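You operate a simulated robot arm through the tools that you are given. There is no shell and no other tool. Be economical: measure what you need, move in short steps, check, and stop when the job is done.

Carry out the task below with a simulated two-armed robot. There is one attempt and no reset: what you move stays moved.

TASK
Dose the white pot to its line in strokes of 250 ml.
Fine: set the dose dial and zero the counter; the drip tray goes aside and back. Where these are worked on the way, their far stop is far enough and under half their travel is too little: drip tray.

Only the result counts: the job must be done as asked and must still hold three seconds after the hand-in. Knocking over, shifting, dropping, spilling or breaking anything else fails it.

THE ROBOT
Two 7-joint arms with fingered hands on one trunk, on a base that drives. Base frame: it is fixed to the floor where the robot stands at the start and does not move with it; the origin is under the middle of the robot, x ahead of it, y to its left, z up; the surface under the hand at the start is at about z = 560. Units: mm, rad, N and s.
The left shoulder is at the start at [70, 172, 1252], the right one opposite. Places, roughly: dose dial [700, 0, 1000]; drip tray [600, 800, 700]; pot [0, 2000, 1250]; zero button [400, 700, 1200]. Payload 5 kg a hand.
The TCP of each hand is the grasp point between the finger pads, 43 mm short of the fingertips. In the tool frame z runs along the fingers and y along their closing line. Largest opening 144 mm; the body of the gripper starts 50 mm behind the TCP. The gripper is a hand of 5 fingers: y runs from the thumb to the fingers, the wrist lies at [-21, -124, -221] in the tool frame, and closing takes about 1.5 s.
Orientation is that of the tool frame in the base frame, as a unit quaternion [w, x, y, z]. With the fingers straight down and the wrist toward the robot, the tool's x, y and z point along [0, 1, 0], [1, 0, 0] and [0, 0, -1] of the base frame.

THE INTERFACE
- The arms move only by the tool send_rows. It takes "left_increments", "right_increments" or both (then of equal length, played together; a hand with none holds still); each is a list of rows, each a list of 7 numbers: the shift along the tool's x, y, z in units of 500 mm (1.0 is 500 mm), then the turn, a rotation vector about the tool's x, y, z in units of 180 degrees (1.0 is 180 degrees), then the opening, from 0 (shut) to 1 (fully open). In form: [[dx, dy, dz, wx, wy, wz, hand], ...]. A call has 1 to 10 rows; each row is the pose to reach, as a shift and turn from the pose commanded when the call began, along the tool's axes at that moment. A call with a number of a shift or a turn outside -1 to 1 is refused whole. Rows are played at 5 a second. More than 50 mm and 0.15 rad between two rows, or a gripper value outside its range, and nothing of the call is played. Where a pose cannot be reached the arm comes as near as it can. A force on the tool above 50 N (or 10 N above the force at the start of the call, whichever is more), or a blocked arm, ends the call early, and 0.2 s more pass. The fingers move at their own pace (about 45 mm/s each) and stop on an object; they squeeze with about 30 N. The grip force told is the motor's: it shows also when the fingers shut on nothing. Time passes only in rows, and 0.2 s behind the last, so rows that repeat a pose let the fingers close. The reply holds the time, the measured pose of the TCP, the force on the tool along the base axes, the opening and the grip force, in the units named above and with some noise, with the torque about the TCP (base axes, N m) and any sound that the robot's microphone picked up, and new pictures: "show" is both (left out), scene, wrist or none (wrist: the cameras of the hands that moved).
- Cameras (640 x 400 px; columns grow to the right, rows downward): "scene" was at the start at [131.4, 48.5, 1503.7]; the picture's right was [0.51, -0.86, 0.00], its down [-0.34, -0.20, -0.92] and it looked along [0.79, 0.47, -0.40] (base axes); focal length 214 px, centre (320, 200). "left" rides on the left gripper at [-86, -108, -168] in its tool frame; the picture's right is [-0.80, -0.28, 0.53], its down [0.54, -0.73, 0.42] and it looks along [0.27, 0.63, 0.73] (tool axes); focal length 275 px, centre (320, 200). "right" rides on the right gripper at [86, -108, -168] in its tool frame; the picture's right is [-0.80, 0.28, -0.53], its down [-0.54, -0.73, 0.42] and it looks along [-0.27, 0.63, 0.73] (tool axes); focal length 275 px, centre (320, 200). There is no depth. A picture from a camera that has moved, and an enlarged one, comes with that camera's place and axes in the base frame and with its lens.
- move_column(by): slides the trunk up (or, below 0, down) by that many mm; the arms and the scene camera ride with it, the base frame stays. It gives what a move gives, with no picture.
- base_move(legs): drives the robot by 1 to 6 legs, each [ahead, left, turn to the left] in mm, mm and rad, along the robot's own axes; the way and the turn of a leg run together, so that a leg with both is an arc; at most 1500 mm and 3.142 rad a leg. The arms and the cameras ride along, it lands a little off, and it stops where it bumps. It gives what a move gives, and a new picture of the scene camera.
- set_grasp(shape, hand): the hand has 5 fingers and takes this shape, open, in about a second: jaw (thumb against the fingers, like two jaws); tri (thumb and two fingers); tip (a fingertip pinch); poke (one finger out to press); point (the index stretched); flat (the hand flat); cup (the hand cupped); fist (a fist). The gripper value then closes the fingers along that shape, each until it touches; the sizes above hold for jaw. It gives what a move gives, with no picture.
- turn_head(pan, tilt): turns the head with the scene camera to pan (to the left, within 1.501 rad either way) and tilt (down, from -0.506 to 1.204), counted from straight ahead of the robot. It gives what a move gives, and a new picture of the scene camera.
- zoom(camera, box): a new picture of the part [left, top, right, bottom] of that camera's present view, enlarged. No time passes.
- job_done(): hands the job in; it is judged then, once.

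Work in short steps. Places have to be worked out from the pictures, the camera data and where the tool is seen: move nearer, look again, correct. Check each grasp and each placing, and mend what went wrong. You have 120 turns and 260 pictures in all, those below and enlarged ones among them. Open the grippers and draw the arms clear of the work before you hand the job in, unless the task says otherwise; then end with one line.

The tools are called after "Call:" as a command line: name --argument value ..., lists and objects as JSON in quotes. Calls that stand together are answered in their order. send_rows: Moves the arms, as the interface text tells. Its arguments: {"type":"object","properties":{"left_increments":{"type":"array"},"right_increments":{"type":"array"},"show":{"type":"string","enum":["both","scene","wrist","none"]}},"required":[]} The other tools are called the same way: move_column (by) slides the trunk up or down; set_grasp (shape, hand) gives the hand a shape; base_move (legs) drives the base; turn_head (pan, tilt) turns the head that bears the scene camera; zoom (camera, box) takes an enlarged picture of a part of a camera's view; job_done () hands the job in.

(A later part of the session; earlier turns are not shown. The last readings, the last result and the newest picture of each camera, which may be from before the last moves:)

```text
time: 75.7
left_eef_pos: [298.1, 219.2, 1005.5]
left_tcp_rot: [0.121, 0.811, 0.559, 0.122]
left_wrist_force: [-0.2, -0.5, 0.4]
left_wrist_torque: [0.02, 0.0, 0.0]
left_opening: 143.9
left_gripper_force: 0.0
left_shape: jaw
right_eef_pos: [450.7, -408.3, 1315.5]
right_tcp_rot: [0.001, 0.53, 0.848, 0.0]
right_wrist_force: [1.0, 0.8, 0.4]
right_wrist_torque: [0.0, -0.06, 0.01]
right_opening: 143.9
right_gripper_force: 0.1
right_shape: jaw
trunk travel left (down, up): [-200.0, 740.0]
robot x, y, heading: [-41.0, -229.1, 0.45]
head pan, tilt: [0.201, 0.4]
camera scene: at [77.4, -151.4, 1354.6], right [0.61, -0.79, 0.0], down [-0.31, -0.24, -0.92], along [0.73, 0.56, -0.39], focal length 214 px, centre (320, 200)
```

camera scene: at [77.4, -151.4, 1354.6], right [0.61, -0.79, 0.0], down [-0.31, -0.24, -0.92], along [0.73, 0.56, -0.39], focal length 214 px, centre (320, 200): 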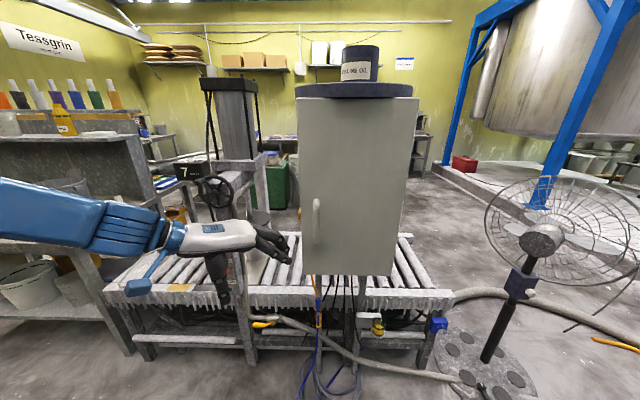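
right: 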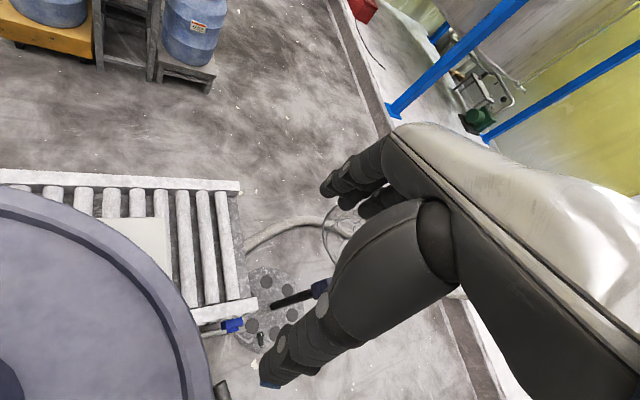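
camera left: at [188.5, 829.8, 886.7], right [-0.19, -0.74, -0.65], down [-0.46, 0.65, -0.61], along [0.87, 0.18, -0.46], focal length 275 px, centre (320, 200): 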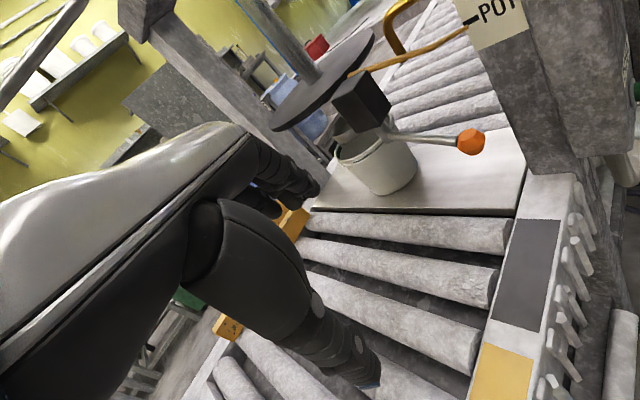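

Handle triangulates to (476,167,1081). I turn the left hand to point at the door with the closing line horizontal, in two halves while staying back.

Call:
send_rows --left_increments '[[-0.032, 0.005, -0.027, -0.009, 0.0343, 0.0212, 1], [-0.063, 0.009, -0.054, -0.018, 0.0687, 0.0423, 1], [-0.095, 0.014, -0.081, -0.027, 0.103, 0.0635, 1], [-0.127, 0.019, -0.109, -0.036, 0.137, 0.0847, 1], [-0.158, 0.023, -0.136, -0.045, 0.172, 0.1058, 1], [-0.19, 0.028, -0.163, -0.0545, 0.206, 0.127, 1]]' --show "scene"

```text
time: 77.1
left_eef_pos: [342.5, 230.3, 1161.2]
left_tcp_rot: [-0.021, 0.813, 0.384, 0.437]
left_wrist_force: [0.4, 0.4, 0.5]
left_wrist_torque: [0.02, 0.02, -0.01]
left_opening: 144.0
left_gripper_force: 0.1
left_shape: jaw
left hand out of reach, approached as far as the arm can: row 1, 2, 3, 4, 5, 6
right_eef_pos: [448.9, -409.7, 1314.8]
right_tcp_rot: [0.001, 0.53, 0.848, 0.002]
right_wrist_force: [-0.7, -0.1, 1.3]
right_wrist_torque: [0.01, -0.01, -0.01]
right_opening: 144.2
right_gripper_force: 0.0
right_shape: jaw
trunk travel left (down, up): [-200.0, 740.0]
robot x, y, heading: [-44.4, -231.8, 0.451]
head pan, tilt: [0.201, 0.4]
camera scene: at [77.1, -152.1, 1354.7], right [0.61, -0.79, 0.0], down [-0.31, -0.24, -0.92], along [0.73, 0.56, -0.39], focal length 214 px, centre (320, 200)
```

scene: 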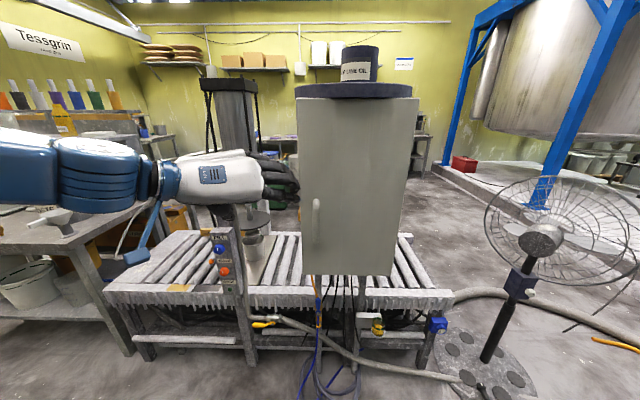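

That pose puts the wrist too close to the shoulder, so I stand farther left/back with less heading, where the left arm has room and the door's swing (to the right) is clear.

Call:
base_move --legs '[[0, 180, 0], [-90, 0, 0], [0, 150, -0.3]]'

Call:
turn_head --pan 0.1 --tilt 0.4

```text
time: 79.3
left_eef_pos: [195.0, 367.9, 1160.4]
left_tcp_rot: [-0.02, 0.811, 0.387, 0.438]
left_wrist_force: [-1.8, -1.0, 0.4]
left_wrist_torque: [0.0, -0.04, -0.01]
left_opening: 143.7
left_gripper_force: 0.1
left_shape: jaw
right_eef_pos: [305.9, -271.5, 1317.1]
right_tcp_rot: [0.003, 0.528, 0.85, 0.004]
right_wrist_force: [-1.0, -0.7, 0.8]
right_wrist_torque: [-0.01, -0.15, -0.02]
right_opening: 143.9
right_gripper_force: 0.1
right_shape: jaw
trunk travel left (down, up): [-200.0, 740.0]
robot x, y, heading: [-182.8, -93.1, 0.463]
head pan, tilt: [0.201, 0.4]
stopped in leg 2: the robot was blocked; the commanded pose is now the measured one
camera scene: at [-68.1, -15.3, 1355.4], right [0.61, -0.79, 0.0], down [-0.3, -0.24, -0.92], along [0.73, 0.57, -0.39], focal length 214 px, centre (320, 200)
```

scene: 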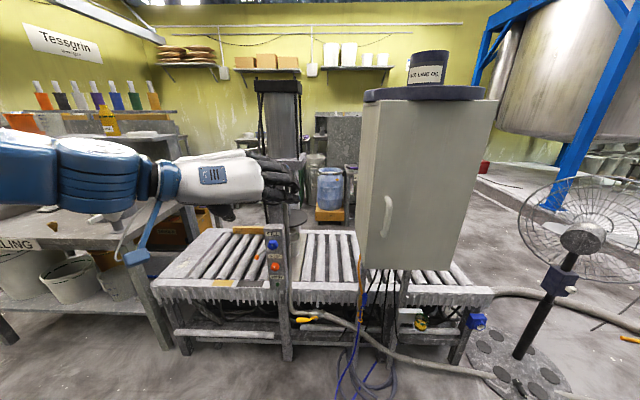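

```text
time: 80.0
left_eef_pos: [200.3, 369.9, 1158.7]
left_tcp_rot: [-0.021, 0.812, 0.388, 0.435]
left_wrist_force: [1.1, 1.6, -0.3]
left_wrist_torque: [-0.04, 0.0, 0.0]
left_opening: 144.0
left_gripper_force: 0.2
left_shape: jaw
right_eef_pos: [313.4, -269.4, 1313.6]
right_tcp_rot: [0.001, 0.527, 0.85, 0.0]
right_wrist_force: [1.0, 0.7, -0.9]
right_wrist_torque: [-0.05, 0.05, 0.04]
right_opening: 144.1
right_gripper_force: 0.0
right_shape: jaw
trunk travel left (down, up): [-200.0, 740.0]
robot x, y, heading: [-184.6, -95.1, 0.459]
head pan, tilt: [0.099, 0.4]
camera scene: at [-55.6, -20.4, 1354.2], right [0.53, -0.85, 0.0], down [-0.33, -0.21, -0.92], along [0.78, 0.49, -0.39], focal length 214 px, centre (320, 200)
```

scene: 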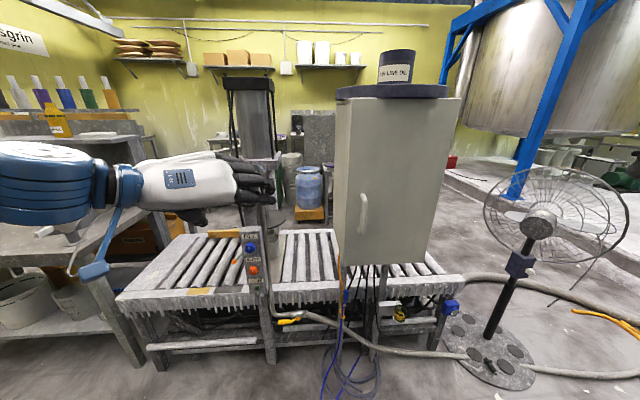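

Call:
base_move --legs '[[20, 110, -0.3]]'

Call:
turn_head --pan 0.1 --tilt 0.4

```text
time: 80.7
left_eef_pos: [203.4, 368.3, 1160.4]
left_tcp_rot: [-0.02, 0.814, 0.384, 0.435]
left_wrist_force: [0.7, 0.0, 0.7]
left_wrist_torque: [0.03, 0.0, 0.0]
left_opening: 143.8
left_gripper_force: 0.1
left_shape: jaw
right_eef_pos: [308.8, -271.7, 1314.2]
right_tcp_rot: [0.002, 0.53, 0.848, 0.0]
right_wrist_force: [-1.0, -0.3, -0.2]
right_wrist_torque: [0.05, -0.02, 0.0]
right_opening: 144.0
right_gripper_force: 0.0
right_shape: jaw
trunk travel left (down, up): [-200.0, 740.0]
robot x, y, heading: [-178.5, -94.6, 0.45]
head pan, tilt: [0.099, 0.4]
stopped in leg 1: the robot was blocked; the commanded pose is now the measured one
camera scene: at [-57.4, -20.6, 1354.7], right [0.52, -0.85, 0.0], down [-0.33, -0.2, -0.92], along [0.78, 0.48, -0.39], focal length 214 px, centre (320, 200)
```

scene: 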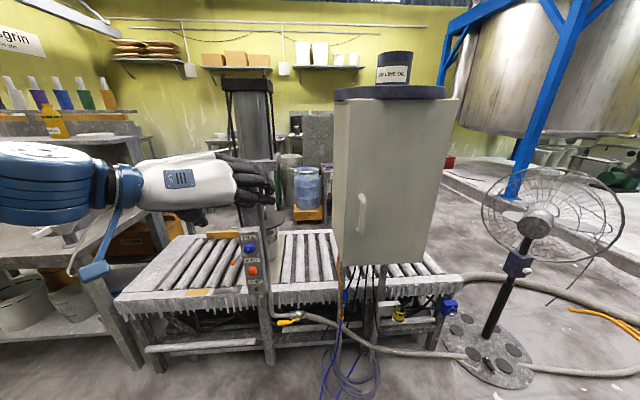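

```text
time: 81.3
left_eef_pos: [203.8, 368.6, 1159.3]
left_tcp_rot: [-0.019, 0.813, 0.385, 0.436]
left_wrist_force: [-0.5, -0.4, 0.3]
left_wrist_torque: [-0.01, -0.02, -0.02]
left_opening: 144.2
left_gripper_force: 0.0
left_shape: jaw
right_eef_pos: [309.3, -269.4, 1313.5]
right_tcp_rot: [0.002, 0.53, 0.848, 0.001]
right_wrist_force: [-0.2, -0.2, -0.8]
right_wrist_torque: [-0.03, -0.01, 0.01]
right_opening: 143.9
right_gripper_force: 0.1
right_shape: jaw
trunk travel left (down, up): [-200.0, 740.0]
robot x, y, heading: [-181.5, -90.4, 0.453]
head pan, tilt: [0.099, 0.4]
camera scene: at [-57.2, -19.6, 1354.6], right [0.52, -0.85, 0.0], down [-0.33, -0.2, -0.92], along [0.78, 0.48, -0.39], focal length 214 px, centre (320, 200)
```

scene: 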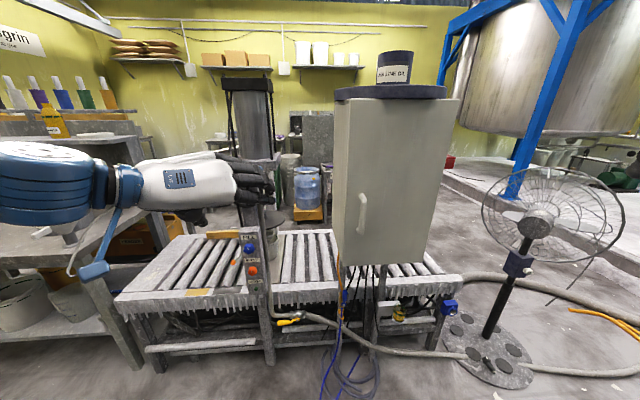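

Call:
turn_head --pan 1.5 --tilt 0.9

Call:
turn_head --pan -1.5 --tilt 0.9

```text
time: 82.8
left_eef_pos: [202.5, 369.1, 1159.8]
left_tcp_rot: [-0.019, 0.813, 0.385, 0.437]
left_wrist_force: [0.0, 0.1, -0.7]
left_wrist_torque: [0.03, 0.0, 0.01]
left_opening: 144.1
left_gripper_force: 0.1
left_shape: jaw
right_eef_pos: [308.0, -269.8, 1313.6]
right_tcp_rot: [0.001, 0.53, 0.848, 0.001]
right_wrist_force: [0.1, 0.2, 0.1]
right_wrist_torque: [0.02, 0.0, 0.03]
right_opening: 143.8
right_gripper_force: 0.0
right_shape: jaw
trunk travel left (down, up): [-200.0, 740.0]
robot x, y, heading: [-185.5, -90.8, 0.453]
head pan, tilt: [1.499, 0.901]
camera scene: at [-164.1, 1.6, 1311.6], right [0.93, 0.37, 0.0], down [0.29, -0.73, -0.62], along [-0.23, 0.58, -0.78], focal length 214 px, centre (320, 200)
```

scene: 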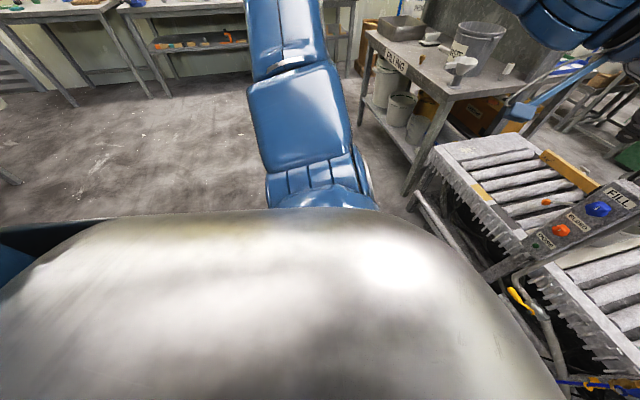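

```text
time: 85.5
left_eef_pos: [204.1, 368.3, 1159.6]
left_tcp_rot: [-0.019, 0.814, 0.385, 0.435]
left_wrist_force: [0.7, -1.3, 0.1]
left_wrist_torque: [0.01, -0.01, -0.01]
left_opening: 144.1
left_gripper_force: 0.0
left_shape: jaw
right_eef_pos: [309.2, -270.3, 1315.4]
right_tcp_rot: [0.002, 0.53, 0.848, 0.001]
right_wrist_force: [0.2, 0.8, 0.7]
right_wrist_torque: [0.03, -0.01, -0.02]
right_opening: 143.8
right_gripper_force: 0.1
right_shape: jaw
trunk travel left (down, up): [-200.0, 740.0]
robot x, y, heading: [-181.2, -93.7, 0.454]
head pan, tilt: [-1.499, 0.901]
camera scene: at [-98.4, -134.0, 1311.6], right [-0.87, -0.5, 0.0], down [-0.39, 0.68, -0.62], along [0.31, -0.54, -0.78], focal length 214 px, centre (320, 200)
```

scene: 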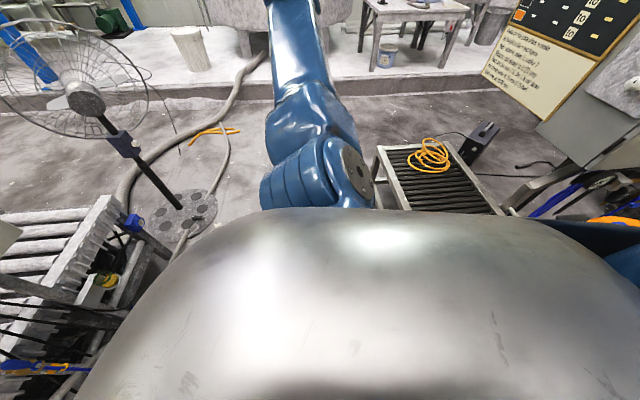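

I move forward 80 first, then left with the turn.

Call:
base_move --legs '[[90, 0, 0], [0, 160, 0], [0, 0, -0.25]]'

Call:
turn_head --pan 0.1 --tilt 0.4

```text
time: 88.4
left_eef_pos: [315.9, 442.1, 1158.7]
left_tcp_rot: [0.037, 0.855, 0.279, 0.436]
left_wrist_force: [-0.6, 0.1, -0.4]
left_wrist_torque: [0.0, 0.03, 0.02]
left_opening: 144.2
left_gripper_force: 0.1
left_shape: jaw
right_eef_pos: [258.5, -202.3, 1315.1]
right_tcp_rot: [0.001, 0.632, 0.775, 0.0]
right_wrist_force: [0.0, 0.5, 0.0]
right_wrist_torque: [0.04, 0.0, 0.0]
right_opening: 143.7
right_gripper_force: 0.1
right_shape: jaw
trunk travel left (down, up): [-200.0, 740.0]
robot x, y, heading: [-170.1, 94.8, 0.203]
head pan, tilt: [-1.499, 0.901]
camera scene: at [-101.6, 31.6, 1311.6], right [-0.96, -0.27, 0.0], down [-0.21, 0.76, -0.62], along [0.17, -0.6, -0.78], focal length 214 px, centre (320, 200)
```

scene: 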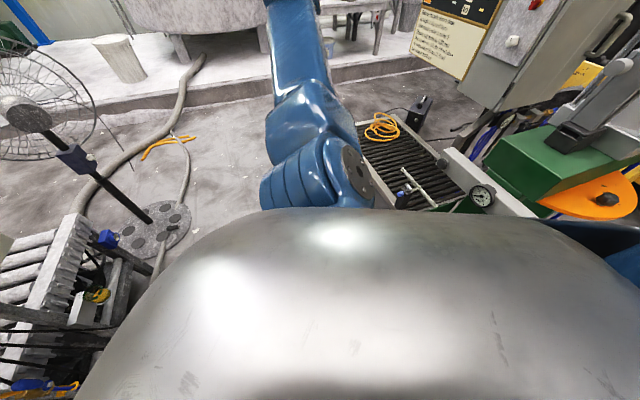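

```text
time: 90.1
left_eef_pos: [315.7, 442.7, 1158.3]
left_tcp_rot: [0.035, 0.856, 0.278, 0.435]
left_wrist_force: [0.7, 0.3, 0.6]
left_wrist_torque: [0.03, 0.02, -0.02]
left_opening: 144.1
left_gripper_force: 0.1
left_shape: jaw
right_eef_pos: [258.5, -202.4, 1313.6]
right_tcp_rot: [0.003, 0.633, 0.774, 0.001]
right_wrist_force: [0.2, 0.3, 0.5]
right_wrist_torque: [0.03, -0.01, 0.01]
right_opening: 144.0
right_gripper_force: 0.1
right_shape: jaw
trunk travel left (down, up): [-200.0, 740.0]
robot x, y, heading: [-171.1, 94.4, 0.198]
head pan, tilt: [0.099, 0.4]
camera scene: at [-33.4, 131.8, 1354.6], right [0.29, -0.96, 0.0], down [-0.37, -0.11, -0.92], along [0.88, 0.27, -0.39], focal length 214 px, centre (320, 200)
```

scene: 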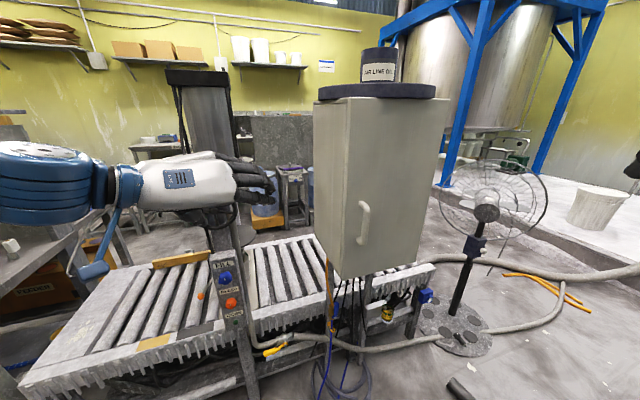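

Robot now stands clear at (-171,94). I raise the column for arm room, then orient the left hand to point along +x with horizontal closing line.

Call:
move_column --by 200

Call:
send_rows --left_increments '[[-0.023, 0.01, 0.036, -0.0187, 0.0325, 0.0241, 0.5], [-0.046, 0.021, 0.072, -0.0375, 0.065, 0.0482, 0.5], [-0.069, 0.031, 0.108, -0.0562, 0.0974, 0.0723, 0.5], [-0.092, 0.041, 0.144, -0.075, 0.13, 0.0964, 0.5], [-0.115, 0.052, 0.18, -0.0937, 0.1623, 0.1205, 0.5], [-0.138, 0.062, 0.216, -0.1124, 0.1948, 0.1446, 0.5], [-0.138, 0.062, 0.216, -0.1124, 0.1948, 0.1446, 0.5]]' --show "both"

```text
time: 92.3
left_eef_pos: [316.0, 443.0, 1358.5]
left_tcp_rot: [0.036, 0.855, 0.279, 0.435]
left_wrist_force: [0.5, 0.1, 0.9]
left_wrist_torque: [-0.01, 0.0, -0.07]
left_opening: 144.0
left_gripper_force: 0.1
left_shape: jaw
right_eef_pos: [258.5, -202.3, 1514.3]
right_tcp_rot: [0.001, 0.632, 0.775, 0.001]
right_wrist_force: [-1.2, 0.2, 0.7]
right_wrist_torque: [-0.01, -0.02, 0.0]
right_opening: 143.8
right_gripper_force: 0.0
right_shape: jaw
trunk travel left (down, up): [-400.0, 540.0]
robot x, y, heading: [-176.1, 93.0, 0.201]
head pan, tilt: [0.099, 0.4]
```

```text
time: 93.9
left_eef_pos: [381.5, 402.9, 1251.1]
left_tcp_rot: [0.001, 0.707, 0.003, 0.707]
left_wrist_force: [-0.1, 0.1, 0.0]
left_wrist_torque: [-0.02, -0.01, -0.03]
left_opening: 72.3
left_gripper_force: 0.1
left_shape: jaw
left hand out of reach, approached as far as the arm can: row 1, 2, 3, 4, 5
right_eef_pos: [260.8, -199.7, 1514.5]
right_tcp_rot: [0.002, 0.632, 0.775, -0.001]
right_wrist_force: [0.2, 1.1, -0.6]
right_wrist_torque: [-0.03, 0.02, 0.01]
right_opening: 143.9
right_gripper_force: 0.1
right_shape: jaw
trunk travel left (down, up): [-400.0, 540.0]
robot x, y, heading: [-172.1, 96.2, 0.196]
head pan, tilt: [0.099, 0.4]
camera scene: at [-31.7, 133.9, 1554.5], right [0.3, -0.96, 0.0], down [-0.37, -0.12, -0.92], along [0.88, 0.27, -0.39], focal length 214 px, centre (320, 200)
camera left: at [214.8, 511.3, 1165.1], right [0.53, 0.28, -0.8], down [0.42, 0.73, 0.54], along [0.73, -0.62, 0.27], focal length 275 px, centre (320, 200)
```

scene: 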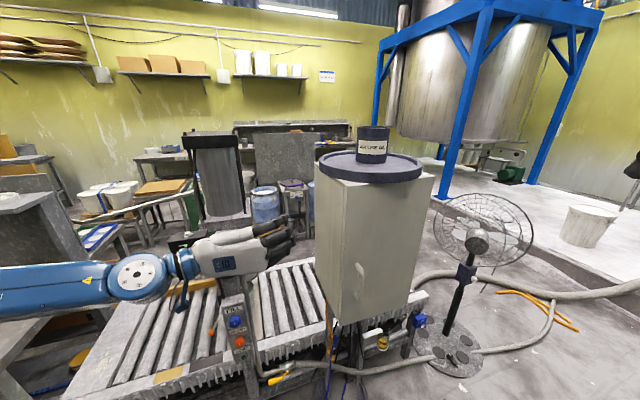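
left: 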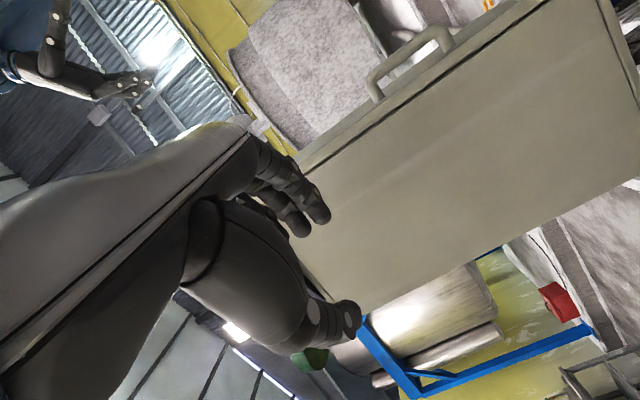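

The hand points as intended, and the handle's bar shows at ≈(470,167,1070) with ~20–30 mm behind it. I move to a pre-grasp spot 110 mm short of it.

Call:
send_rows --left_increments '[[-0.05, 0.074, -0.005, 0.009, 0, 0, 0.4], [-0.1, 0.148, -0.01, 0.018, 0, 0, 0.4], [-0.15, 0.222, -0.016, 0.027, 0, 0, 0.4], [-0.2, 0.296, -0.022, 0.036, 0, 0, 0.4], [-0.25, 0.37, -0.027, 0.045, 0, 0, 0.4], [-0.3, 0.444, -0.032, 0.054, 0, 0, 0.4], [-0.352, 0.516, -0.038, 0.064, 0, 0, 0.4], [-0.352, 0.516, -0.038, 0.064, 0, 0, 0.4]]' --show "both"

```text
time: 95.7
left_eef_pos: [406.7, 249.4, 1146.7]
left_tcp_rot: [-0.071, 0.703, 0.072, 0.704]
left_wrist_force: [-0.9, 0.9, 0.0]
left_wrist_torque: [-0.05, 0.01, -0.01]
left_opening: 57.6
left_gripper_force: 0.1
left_shape: jaw
left hand out of reach, approached as far as the arm can: row 1, 2, 3, 4, 5, 6, 7, 8
right_eef_pos: [257.9, -202.8, 1514.7]
right_tcp_rot: [0.001, 0.632, 0.775, 0.0]
right_wrist_force: [0.6, -0.2, -0.6]
right_wrist_torque: [0.0, 0.01, -0.04]
right_opening: 144.0
right_gripper_force: 0.1
right_shape: jaw
trunk travel left (down, up): [-400.0, 540.0]
robot x, y, heading: [-170.5, 93.1, 0.199]
head pan, tilt: [0.099, 0.4]
camera scene: at [-32.9, 130.9, 1554.6], right [0.29, -0.96, 0.0], down [-0.37, -0.11, -0.92], along [0.88, 0.27, -0.39], focal length 214 px, centre (320, 200)
camera left: at [222.5, 322.3, 1060.2], right [0.47, 0.38, -0.8], down [0.27, 0.8, 0.54], along [0.84, -0.47, 0.27], focal length 275 px, centre (320, 200)
```

scene: 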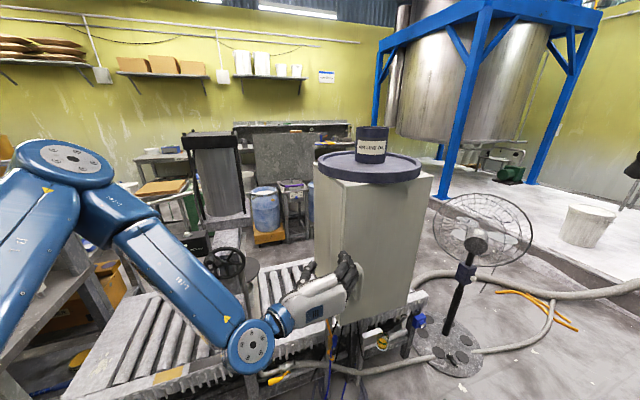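
left: 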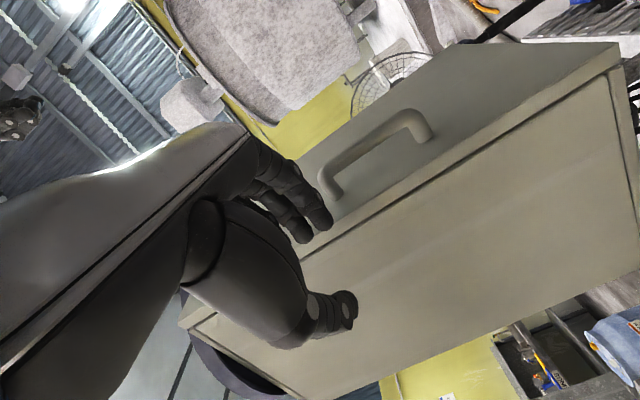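

The wrist is too close to the shoulder again; I shift the base 190 mm left and retry.

Call:
base_move --legs '[[0, 190, 0]]'

```text
time: 97.2
left_eef_pos: [368.8, 435.5, 1146.2]
left_tcp_rot: [-0.071, 0.704, 0.072, 0.703]
left_wrist_force: [-0.4, -0.8, -0.2]
left_wrist_torque: [0.02, 0.03, 0.02]
left_opening: 57.6
left_gripper_force: 0.1
left_shape: jaw
right_eef_pos: [220.9, -18.6, 1513.5]
right_tcp_rot: [0.001, 0.633, 0.774, 0.002]
right_wrist_force: [-0.3, -0.9, -0.2]
right_wrist_torque: [0.06, 0.01, -0.02]
right_opening: 143.6
right_gripper_force: 0.0
right_shape: jaw
trunk travel left (down, up): [-400.0, 540.0]
robot x, y, heading: [-212.8, 283.6, 0.198]
head pan, tilt: [0.099, 0.4]
camera scene: at [-70.5, 316.3, 1554.6], right [0.29, -0.96, 0.0], down [-0.37, -0.11, -0.92], along [0.88, 0.27, -0.39], focal length 214 px, centre (320, 200)
```

scene: 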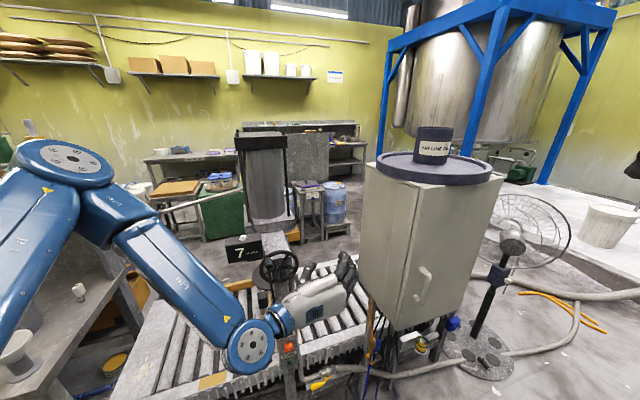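

Call:
send_rows --left_increments '[[0, 0, 0, 0, 0, 0, 0.4], [0, 0, 0, 0, 0, 0, 0.4]]' --show "none"

```text
time: 97.8
left_eef_pos: [369.5, 436.0, 1145.7]
left_tcp_rot: [-0.07, 0.704, 0.072, 0.703]
left_wrist_force: [0.6, 0.6, -0.1]
left_wrist_torque: [-0.01, 0.0, 0.03]
left_opening: 57.5
left_gripper_force: 0.0
left_shape: jaw
right_eef_pos: [221.7, -17.4, 1514.0]
right_tcp_rot: [0.002, 0.633, 0.774, 0.002]
right_wrist_force: [0.5, -0.1, 0.5]
right_wrist_torque: [0.02, -0.02, 0.02]
right_opening: 144.0
right_gripper_force: 0.1
right_shape: jaw
trunk travel left (down, up): [-400.0, 540.0]
robot x, y, heading: [-205.7, 283.0, 0.2]
head pan, tilt: [0.099, 0.4]
```

Call:
send_rows --left_increments '[[-0.02, 0.081, -0.019, 0, 0, 0, 0.4], [-0.04, 0.162, -0.037, 0, 0, 0, 0.4], [-0.06, 0.243, -0.056, 0, 0, 0, 0.4], [-0.081, 0.325, -0.074, 0, 0, 0, 0.4], [-0.101, 0.406, -0.093, 0, 0, 0, 0.4], [-0.122, 0.487, -0.111, 0, 0, 0, 0.4], [-0.142, 0.568, -0.13, 0, 0, 0, 0.4], [-0.142, 0.568, -0.13, 0, 0, 0, 0.4]]' --show "both"

```text
time: 99.6
left_eef_pos: [381.5, 401.1, 1197.3]
left_tcp_rot: [-0.069, 0.704, 0.072, 0.703]
left_wrist_force: [-0.7, 0.4, -0.5]
left_wrist_torque: [0.02, 0.03, 0.0]
left_opening: 57.7
left_gripper_force: 0.0
left_shape: jaw
left hand out of reach, approached as far as the arm can: row 1, 2, 3, 4, 5, 6, 7, 8
right_eef_pos: [221.0, -14.4, 1514.4]
right_tcp_rot: [0.002, 0.632, 0.775, 0.0]
right_wrist_force: [1.2, -0.1, 0.0]
right_wrist_torque: [0.0, -0.01, 0.01]
right_opening: 144.2
right_gripper_force: 0.0
right_shape: jaw
trunk travel left (down, up): [-400.0, 540.0]
robot x, y, heading: [-210.4, 280.9, 0.197]
head pan, tilt: [0.099, 0.4]
camera scene: at [-71.0, 319.0, 1554.6], right [0.29, -0.96, 0.0], down [-0.37, -0.11, -0.92], along [0.88, 0.27, -0.39], focal length 214 px, centre (320, 200)
camera left: at [196.5, 474.0, 1111.4], right [0.47, 0.38, -0.8], down [0.27, 0.8, 0.54], along [0.84, -0.47, 0.27], focal length 275 px, centre (320, 200)
```

scene: 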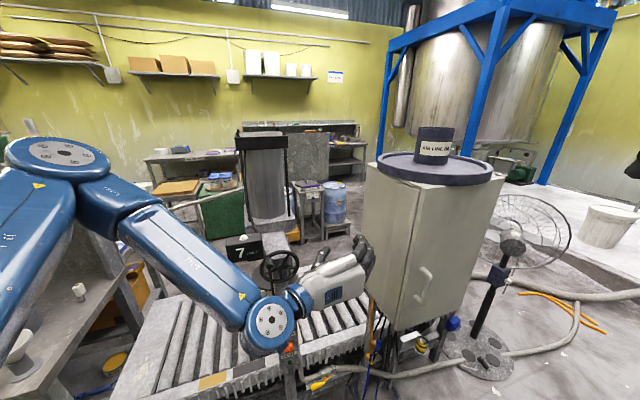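
left: 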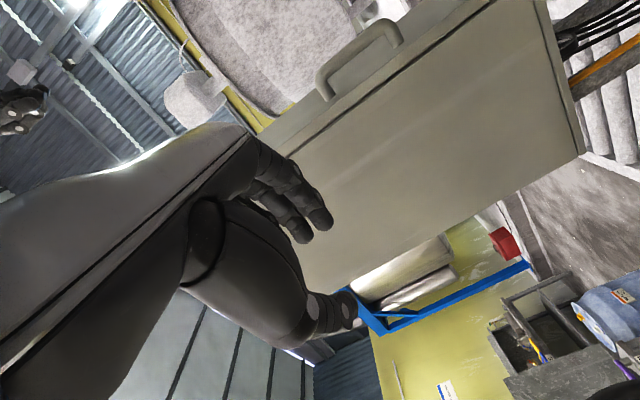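

Reaching is limited by the wrist in that pose. Let me look at the handle's gap in detail to choose a hooking approach instead.

Call:
zoom --camera "left" --box '[290, 0, 430, 120]'

Call:
zoom --camera "scene" --box '[340, 180, 500, 340]'

```text
3.33 times, centred on (360, 60) of left
camera zoom: at [196.5, 474.0, 1111.4], right [0.47, 0.38, -0.8], down [0.27, 0.8, 0.54], along [0.84, -0.47, 0.27], focal length 918 px, centre (187, 667)
```

zoom: 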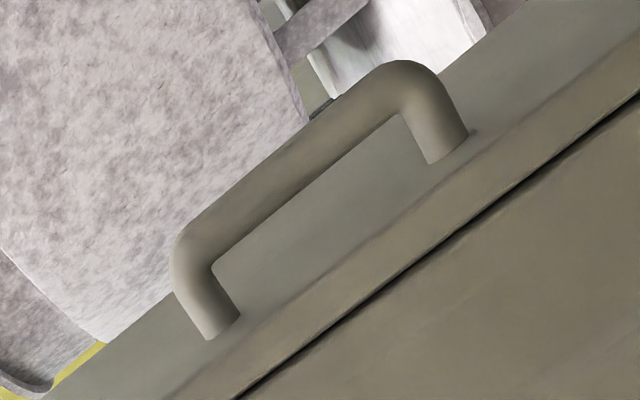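

```text
2.50 times, centred on (420, 260) of scene
camera zoom: at [-71.0, 319.0, 1554.6], right [0.29, -0.96, 0.0], down [-0.37, -0.11, -0.92], along [0.88, 0.27, -0.39], focal length 536 px, centre (70, 50)
```

zoom: 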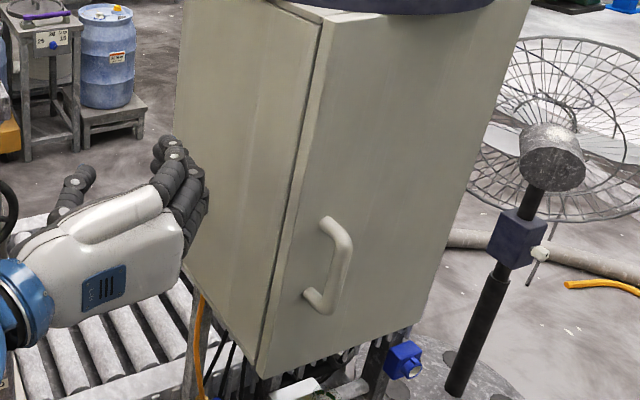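

The handle gap is ~30 mm. A tilted grasp (hand 45° downward, closing line horizontal) eases the wrist; I pitch the hand down 45° while backing off.

Call:
send_rows --left_increments '[[0.02, 0, -0.02, 0, -0.042, 0, 0.4], [0.04, 0, -0.04, 0, -0.083, 0, 0.4], [0.06, 0, -0.06, 0, -0.125, 0, 0.4], [0.08, 0, -0.08, 0, -0.167, 0, 0.4], [0.1, 0, -0.1, 0, -0.208, 0, 0.4], [0.12, 0, -0.12, 0, -0.25, 0, 0.4], [0.12, 0, -0.12, 0, -0.25, 0, 0.4]]' --show "none"

Call:
base_move --legs '[[0, -120, 0]]'

```text
time: 101.2
left_eef_pos: [323.0, 387.1, 1260.8]
left_tcp_rot: [-0.036, 0.92, 0.093, 0.38]
left_wrist_force: [1.0, -0.2, 0.2]
left_wrist_torque: [-0.01, 0.03, -0.01]
left_opening: 58.1
left_gripper_force: 0.0
left_shape: jaw
left hand out of reach, approached as far as the arm can: row 1, 2, 3
right_eef_pos: [221.5, -15.2, 1514.8]
right_tcp_rot: [0.001, 0.633, 0.774, 0.001]
right_wrist_force: [0.1, 0.6, 0.1]
right_wrist_torque: [-0.01, 0.01, 0.01]
right_opening: 144.2
right_gripper_force: 0.1
right_shape: jaw
trunk travel left (down, up): [-400.0, 540.0]
robot x, y, heading: [-210.3, 283.4, 0.197]
head pan, tilt: [0.099, 0.4]
```

```text
time: 102.5
left_eef_pos: [346.2, 272.3, 1259.3]
left_tcp_rot: [-0.037, 0.919, 0.094, 0.38]
left_wrist_force: [-0.3, -0.4, 0.2]
left_wrist_torque: [-0.02, 0.01, -0.02]
left_opening: 57.6
left_gripper_force: 0.0
left_shape: jaw
right_eef_pos: [245.2, -129.5, 1513.7]
right_tcp_rot: [0.002, 0.632, 0.775, 0.0]
right_wrist_force: [-0.5, -0.2, -0.5]
right_wrist_torque: [-0.03, 0.02, 0.01]
right_opening: 143.8
right_gripper_force: 0.1
right_shape: jaw
trunk travel left (down, up): [-400.0, 540.0]
robot x, y, heading: [-188.9, 166.7, 0.203]
head pan, tilt: [0.099, 0.4]
camera scene: at [-48.0, 205.2, 1554.6], right [0.3, -0.96, 0.0], down [-0.37, -0.12, -0.92], along [0.88, 0.27, -0.39], focal length 214 px, centre (320, 200)
```

scene: 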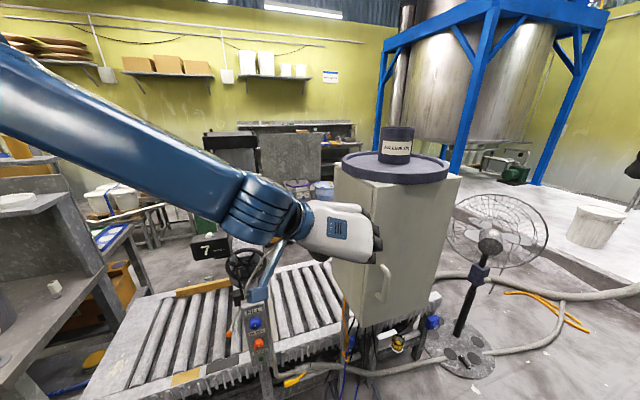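

The hand is well posed now. Moving to 100 mm short of the bar along the approach line.

Call:
send_rows --left_increments '[[-0.026, 0.065, 0.05, 0, 0, 0, 0.45], [-0.052, 0.129, 0.1, 0, 0, 0, 0.45], [-0.078, 0.194, 0.15, 0, 0, 0, 0.45], [-0.104, 0.258, 0.2, 0, 0, 0, 0.45], [-0.104, 0.258, 0.2, 0, 0, 0, 0.45]]' --show "both"

Call:
zoom --camera "scene" --box '[300, 180, 460, 320]'

```text
time: 103.7
left_eef_pos: [391.1, 219.8, 1173.1]
left_tcp_rot: [-0.037, 0.919, 0.094, 0.381]
left_wrist_force: [-0.3, -0.7, 0.4]
left_wrist_torque: [0.03, -0.02, 0.0]
left_opening: 64.9
left_gripper_force: 0.1
left_shape: jaw
left hand out of reach, approached as far as the arm can: row 3, 4, 5
right_eef_pos: [241.8, -132.2, 1515.9]
right_tcp_rot: [0.003, 0.632, 0.775, 0.001]
right_wrist_force: [-0.8, 0.5, 0.3]
right_wrist_torque: [0.01, -0.06, 0.01]
right_opening: 144.0
right_gripper_force: 0.2
right_shape: jaw
trunk travel left (down, up): [-400.0, 540.0]
robot x, y, heading: [-186.4, 164.4, 0.204]
head pan, tilt: [0.099, 0.4]
camera scene: at [-50.0, 202.3, 1554.9], right [0.3, -0.96, 0.0], down [-0.37, -0.11, -0.92], along [0.88, 0.27, -0.39], focal length 214 px, centre (320, 200)
camera left: at [193.7, 291.7, 1230.7], right [-0.24, 0.24, -0.94], down [0.52, 0.85, 0.08], along [0.82, -0.47, -0.33], focal length 275 px, centre (320, 200)
```

scene: 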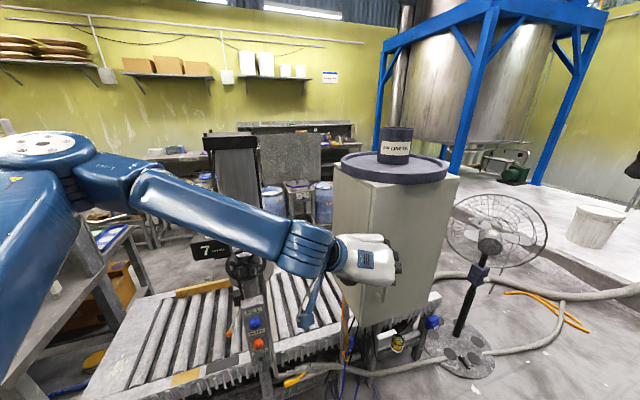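
left: 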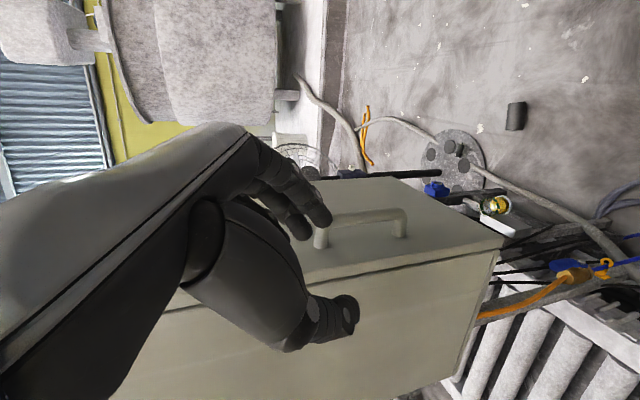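

```text
2.86 times, centred on (380, 250) of scene
camera zoom: at [-50.0, 202.3, 1554.9], right [0.3, -0.96, 0.0], down [-0.37, -0.11, -0.92], along [0.88, 0.27, -0.39], focal length 613 px, centre (149, 57)
```

zoom: 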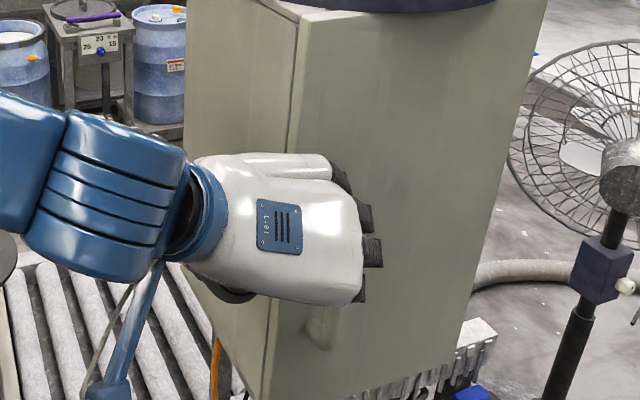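

The arm posture is good but offset; I'll do the approach with base and column: right 69, down 78, then check.

Call:
base_move --legs '[[0, -69, 0]]'

Call:
move_column --by -78

Call:
zoom --camera "scene" --box '[300, 160, 460, 320]'

Call:
zoom --camera "left" --box '[200, 100, 500, 360]'

```text
time: 104.7
left_eef_pos: [403.9, 161.0, 1172.5]
left_tcp_rot: [-0.035, 0.919, 0.095, 0.38]
left_wrist_force: [-1.2, 1.9, -0.1]
left_wrist_torque: [-0.07, -0.01, -0.07]
left_opening: 64.7
left_gripper_force: 0.0
left_shape: jaw
right_eef_pos: [258.5, -189.7, 1515.1]
right_tcp_rot: [0.004, 0.631, 0.776, -0.001]
right_wrist_force: [-0.4, 1.7, 0.8]
right_wrist_torque: [-0.11, 0.01, -0.01]
right_opening: 143.8
right_gripper_force: 0.0
right_shape: jaw
trunk travel left (down, up): [-400.0, 540.0]
robot x, y, heading: [-174.2, 97.1, 0.201]
head pan, tilt: [0.099, 0.4]
camera scene: at [-35.2, 143.4, 1554.6], right [0.3, -0.95, 0.0], down [-0.37, -0.12, -0.92], along [0.88, 0.27, -0.39], focal length 214 px, centre (320, 200)
```

scene: 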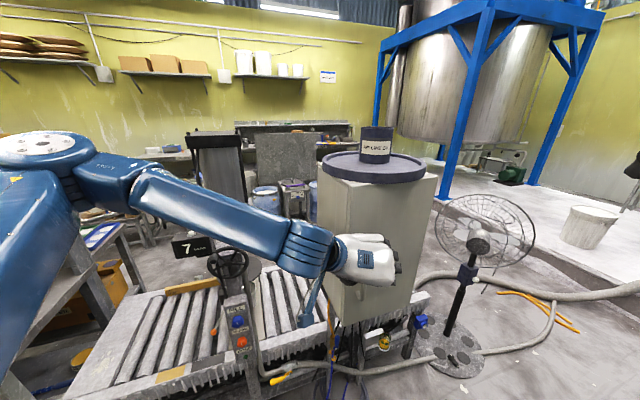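

```text
time: 105.8
left_eef_pos: [405.7, 157.7, 1095.0]
left_tcp_rot: [-0.037, 0.919, 0.095, 0.38]
left_wrist_force: [-0.1, 1.1, -0.7]
left_wrist_torque: [-0.01, 0.0, -0.04]
left_opening: 64.8
left_gripper_force: 0.0
left_shape: jaw
right_eef_pos: [258.1, -195.2, 1436.2]
right_tcp_rot: [0.002, 0.632, 0.775, 0.0]
right_wrist_force: [1.1, 0.9, -0.2]
right_wrist_torque: [-0.03, -0.03, -0.01]
right_opening: 144.0
right_gripper_force: 0.1
right_shape: jaw
trunk travel left (down, up): [-322.0, 618.0]
robot x, y, heading: [-173.4, 101.1, 0.204]
head pan, tilt: [0.099, 0.4]
```

```text
2.50 times, centred on (380, 240) of scene
camera zoom: at [-34.4, 138.4, 1476.7], right [0.3, -0.95, 0.0], down [-0.37, -0.12, -0.92], along [0.88, 0.27, -0.39], focal length 536 px, centre (170, 100)
```

zoom: 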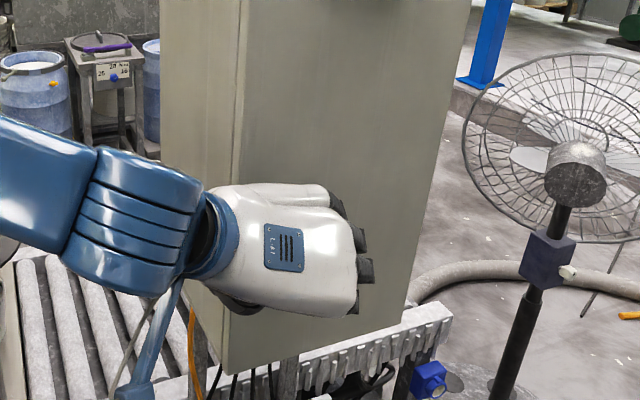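

```text
1.54 times, centred on (350, 230) of left
camera zoom: at [208.9, 228.0, 1152.2], right [-0.24, 0.24, -0.94], down [0.52, 0.85, 0.08], along [0.82, -0.47, -0.33], focal length 424 px, centre (274, 154)
```

zoom: 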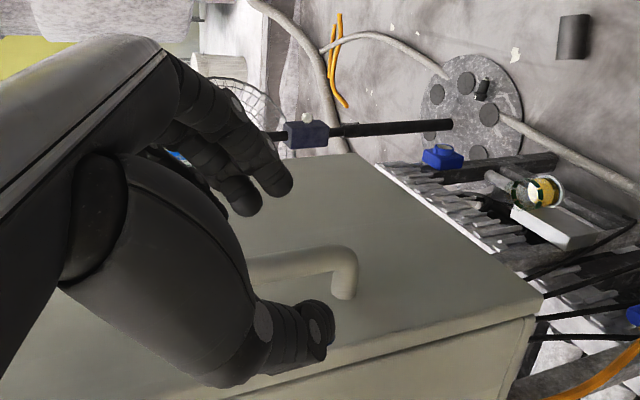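

The bar lies between thumb and fingers. I drive forward 45 mm and look again.

Call:
base_move --legs '[[45, 0, 0]]'

Call:
zoom --camera "left" --box '[200, 100, 500, 360]'

```text
time: 106.7
left_eef_pos: [446.3, 165.1, 1096.7]
left_tcp_rot: [-0.037, 0.919, 0.094, 0.38]
left_wrist_force: [-9.4, -4.4, 2.6]
left_wrist_torque: [0.01, 0.16, 0.4]
left_opening: 63.5
left_gripper_force: 0.2
left_shape: jaw
right_eef_pos: [299.3, -188.3, 1436.6]
right_tcp_rot: [0.002, 0.631, 0.776, 0.002]
right_wrist_force: [0.0, -0.3, 0.1]
right_wrist_torque: [-0.06, 0.01, -0.01]
right_opening: 144.0
right_gripper_force: 0.0
right_shape: jaw
trunk travel left (down, up): [-322.0, 618.0]
robot x, y, heading: [-130.0, 108.4, 0.2]
head pan, tilt: [0.099, 0.4]
camera scene: at [6.1, 145.7, 1477.1], right [0.3, -0.96, 0.0], down [-0.37, -0.11, -0.92], along [0.88, 0.27, -0.39], focal length 214 px, centre (320, 200)
```

scene: 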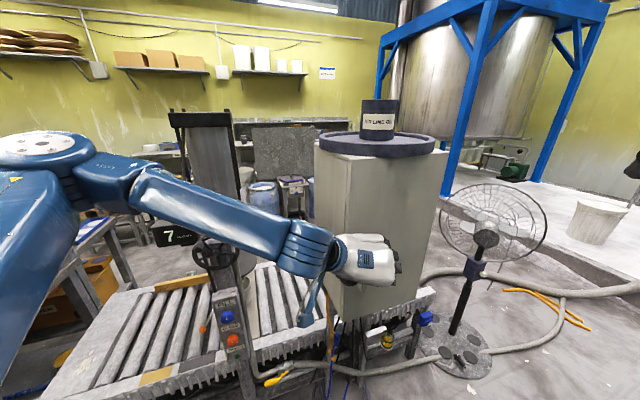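

```text
1.54 times, centred on (350, 230) of left
camera zoom: at [249.8, 235.2, 1153.4], right [-0.24, 0.24, -0.94], down [0.52, 0.85, 0.08], along [0.82, -0.47, -0.33], focal length 424 px, centre (274, 154)
```

zoom: 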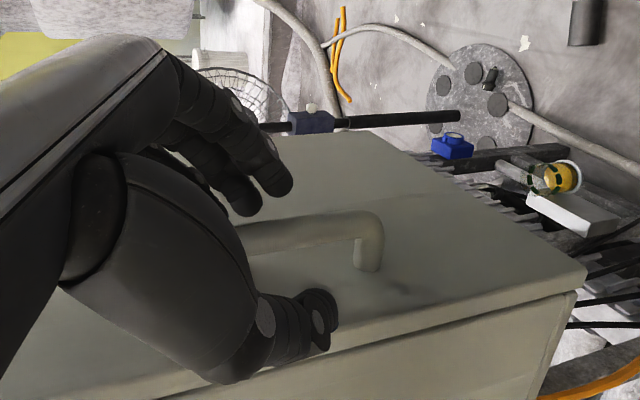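

Light contact with the door, bar inside the grasp. I close the hand.

Call:
send_rows --left_increments '[[0, 0, 0, 0, 0, 0, 0.2], [0, 0, 0, 0, 0, 0, 0], [0, 0, 0, 0, 0, 0, 0], [0, 0, 0, 0, 0, 0, 0], [0, 0, 0, 0, 0, 0, 0], [0, 0, 0, 0, 0, 0, 0], [0, 0, 0, 0, 0, 0, 0]]' --show "wrist"

```text
time: 108.3
left_eef_pos: [448.4, 162.2, 1096.1]
left_tcp_rot: [-0.036, 0.919, 0.094, 0.38]
left_wrist_force: [0.1, -17.5, 4.8]
left_wrist_torque: [-0.29, -0.31, -0.66]
left_opening: 17.1
left_gripper_force: 29.9
left_shape: jaw
right_eef_pos: [300.7, -189.8, 1435.4]
right_tcp_rot: [0.001, 0.632, 0.775, 0.001]
right_wrist_force: [0.3, -0.2, -0.8]
right_wrist_torque: [0.01, -0.03, 0.01]
right_opening: 144.0
right_gripper_force: 0.1
right_shape: jaw
trunk travel left (down, up): [-322.0, 618.0]
robot x, y, heading: [-127.6, 108.2, 0.197]
head pan, tilt: [0.099, 0.4]
camera left: at [251.8, 233.2, 1153.0], right [-0.24, 0.24, -0.94], down [0.52, 0.85, 0.08], along [0.82, -0.47, -0.33], focal length 275 px, centre (320, 200)
```

left: 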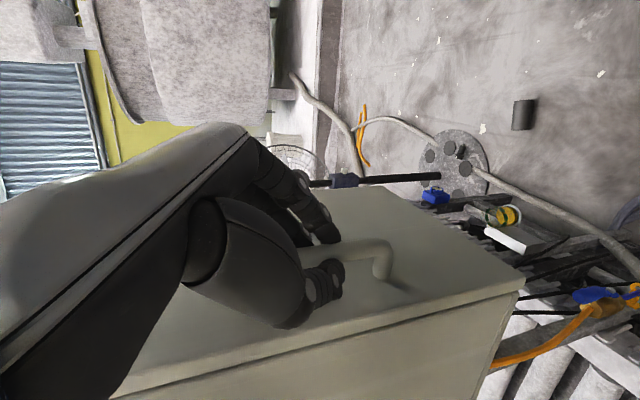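

Gripped (17 mm). I pull by driving the base back along the door's arc, a small step first.

Call:
base_move --legs '[[-37, -17, 0]]'

Call:
zoom --camera "left" --box '[100, 100, 640, 400]'

```text
time: 109.2
left_eef_pos: [421.2, 143.8, 1094.5]
left_tcp_rot: [-0.036, 0.919, 0.096, 0.381]
left_wrist_force: [31.8, -21.1, 17.0]
left_wrist_torque: [-0.8, -1.13, -0.41]
left_opening: 15.5
left_gripper_force: 29.6
left_shape: jaw
right_eef_pos: [273.7, -209.7, 1435.0]
right_tcp_rot: [0.001, 0.632, 0.775, 0.0]
right_wrist_force: [-0.3, 0.3, 0.5]
right_wrist_torque: [-0.06, 0.02, -0.02]
right_opening: 143.9
right_gripper_force: 0.1
right_shape: jaw
trunk travel left (down, up): [-322.0, 618.0]
robot x, y, heading: [-161.7, 85.2, 0.207]
head pan, tilt: [0.099, 0.4]
camera scene: at [-19.2, 123.6, 1476.4], right [0.3, -0.95, 0.0], down [-0.37, -0.12, -0.92], along [0.88, 0.27, -0.39], focal length 214 px, centre (320, 200)
```

scene: 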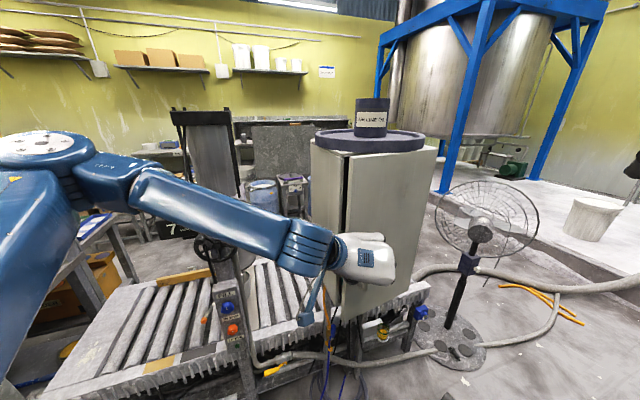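

```text
1.19 times, centred on (370, 250) of left
camera zoom: at [224.4, 213.1, 1152.5], right [-0.24, 0.23, -0.94], down [0.52, 0.85, 0.08], along [0.82, -0.47, -0.32], focal length 326 px, centre (261, 141)
```

zoom: 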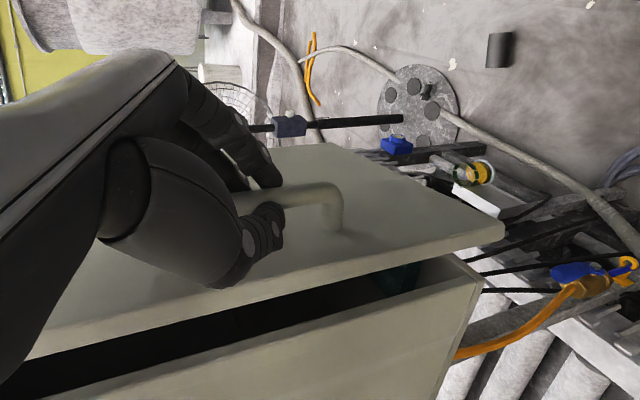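

The door opens. I continue the arc, now trying with the arm itself.

Call:
send_rows --left_increments '[[-0.029, 0.03, -0.029, 0, 0, 0, 0], [-0.058, 0.059, -0.058, 0, 0, 0, 0], [-0.058, 0.059, -0.058, 0, 0, 0, 0]]' --show "scene"

```text
time: 109.7
left_eef_pos: [406.9, 132.7, 1099.7]
left_tcp_rot: [-0.035, 0.918, 0.095, 0.384]
left_wrist_force: [42.4, -26.3, -22.3]
left_wrist_torque: [-0.33, 0.04, -0.21]
left_opening: 13.1
left_gripper_force: 29.6
left_shape: jaw
left hand out of reach, approached as far as the arm can: row 1, 2
right_eef_pos: [276.6, -214.9, 1432.7]
right_tcp_rot: [-0.001, 0.632, 0.775, -0.002]
right_wrist_force: [-0.5, 0.8, 1.1]
right_wrist_torque: [-0.07, -0.08, -0.02]
right_opening: 143.8
right_gripper_force: 0.1
right_shape: jaw
trunk travel left (down, up): [-322.0, 618.0]
robot x, y, heading: [-161.2, 83.8, 0.197]
head pan, tilt: [0.099, 0.4]
stopped in row 2 (left hand): the force on the tool passed its limit at 58 N (the readings are from after the stop); the commanded pose is now the measured one
camera scene: at [-15.1, 120.0, 1475.5], right [0.29, -0.96, 0.0], down [-0.38, -0.11, -0.92], along [0.88, 0.27, -0.39], focal length 214 px, centre (320, 200)
```

scene: 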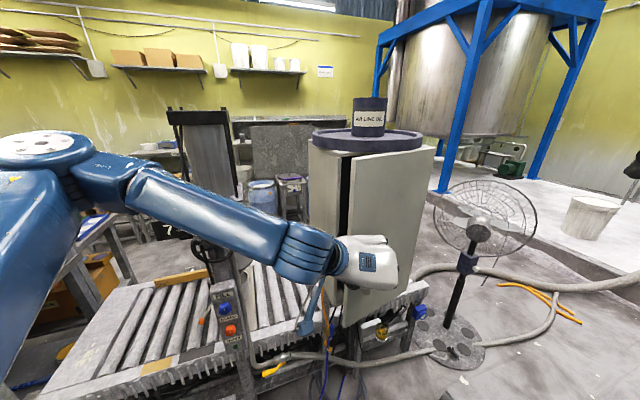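

Door is ajar ~15°. I continue with a base step along the arc.

Call:
base_move --legs '[[-39, -33, 0]]'

```text
time: 110.6
left_eef_pos: [394.7, 110.4, 1102.1]
left_tcp_rot: [-0.037, 0.917, 0.099, 0.386]
left_wrist_force: [30.7, -15.9, -23.4]
left_wrist_torque: [-0.16, 0.58, 0.03]
left_opening: 12.7
left_gripper_force: 29.5
left_shape: jaw
right_eef_pos: [258.7, -237.6, 1434.1]
right_tcp_rot: [0.001, 0.632, 0.775, -0.001]
right_wrist_force: [-0.7, 0.5, 0.5]
right_wrist_torque: [0.04, -0.02, -0.02]
right_opening: 143.6
right_gripper_force: 0.0
right_shape: jaw
trunk travel left (down, up): [-322.0, 618.0]
robot x, y, heading: [-175.9, 64.8, 0.196]
head pan, tilt: [0.099, 0.4]
stopped in leg 1: the force on the tool passed its limit at 70 N (the readings are from after the stop); the commanded pose is now the measured one
camera scene: at [-33.1, 95.9, 1476.0], right [0.29, -0.96, 0.0], down [-0.38, -0.11, -0.92], along [0.88, 0.27, -0.39], focal length 214 px, centre (320, 200)
```

scene: 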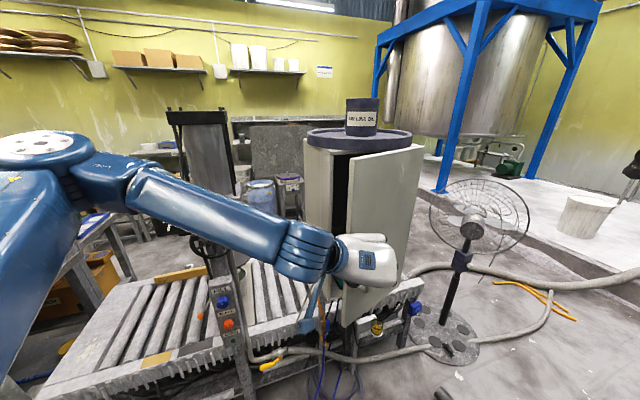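

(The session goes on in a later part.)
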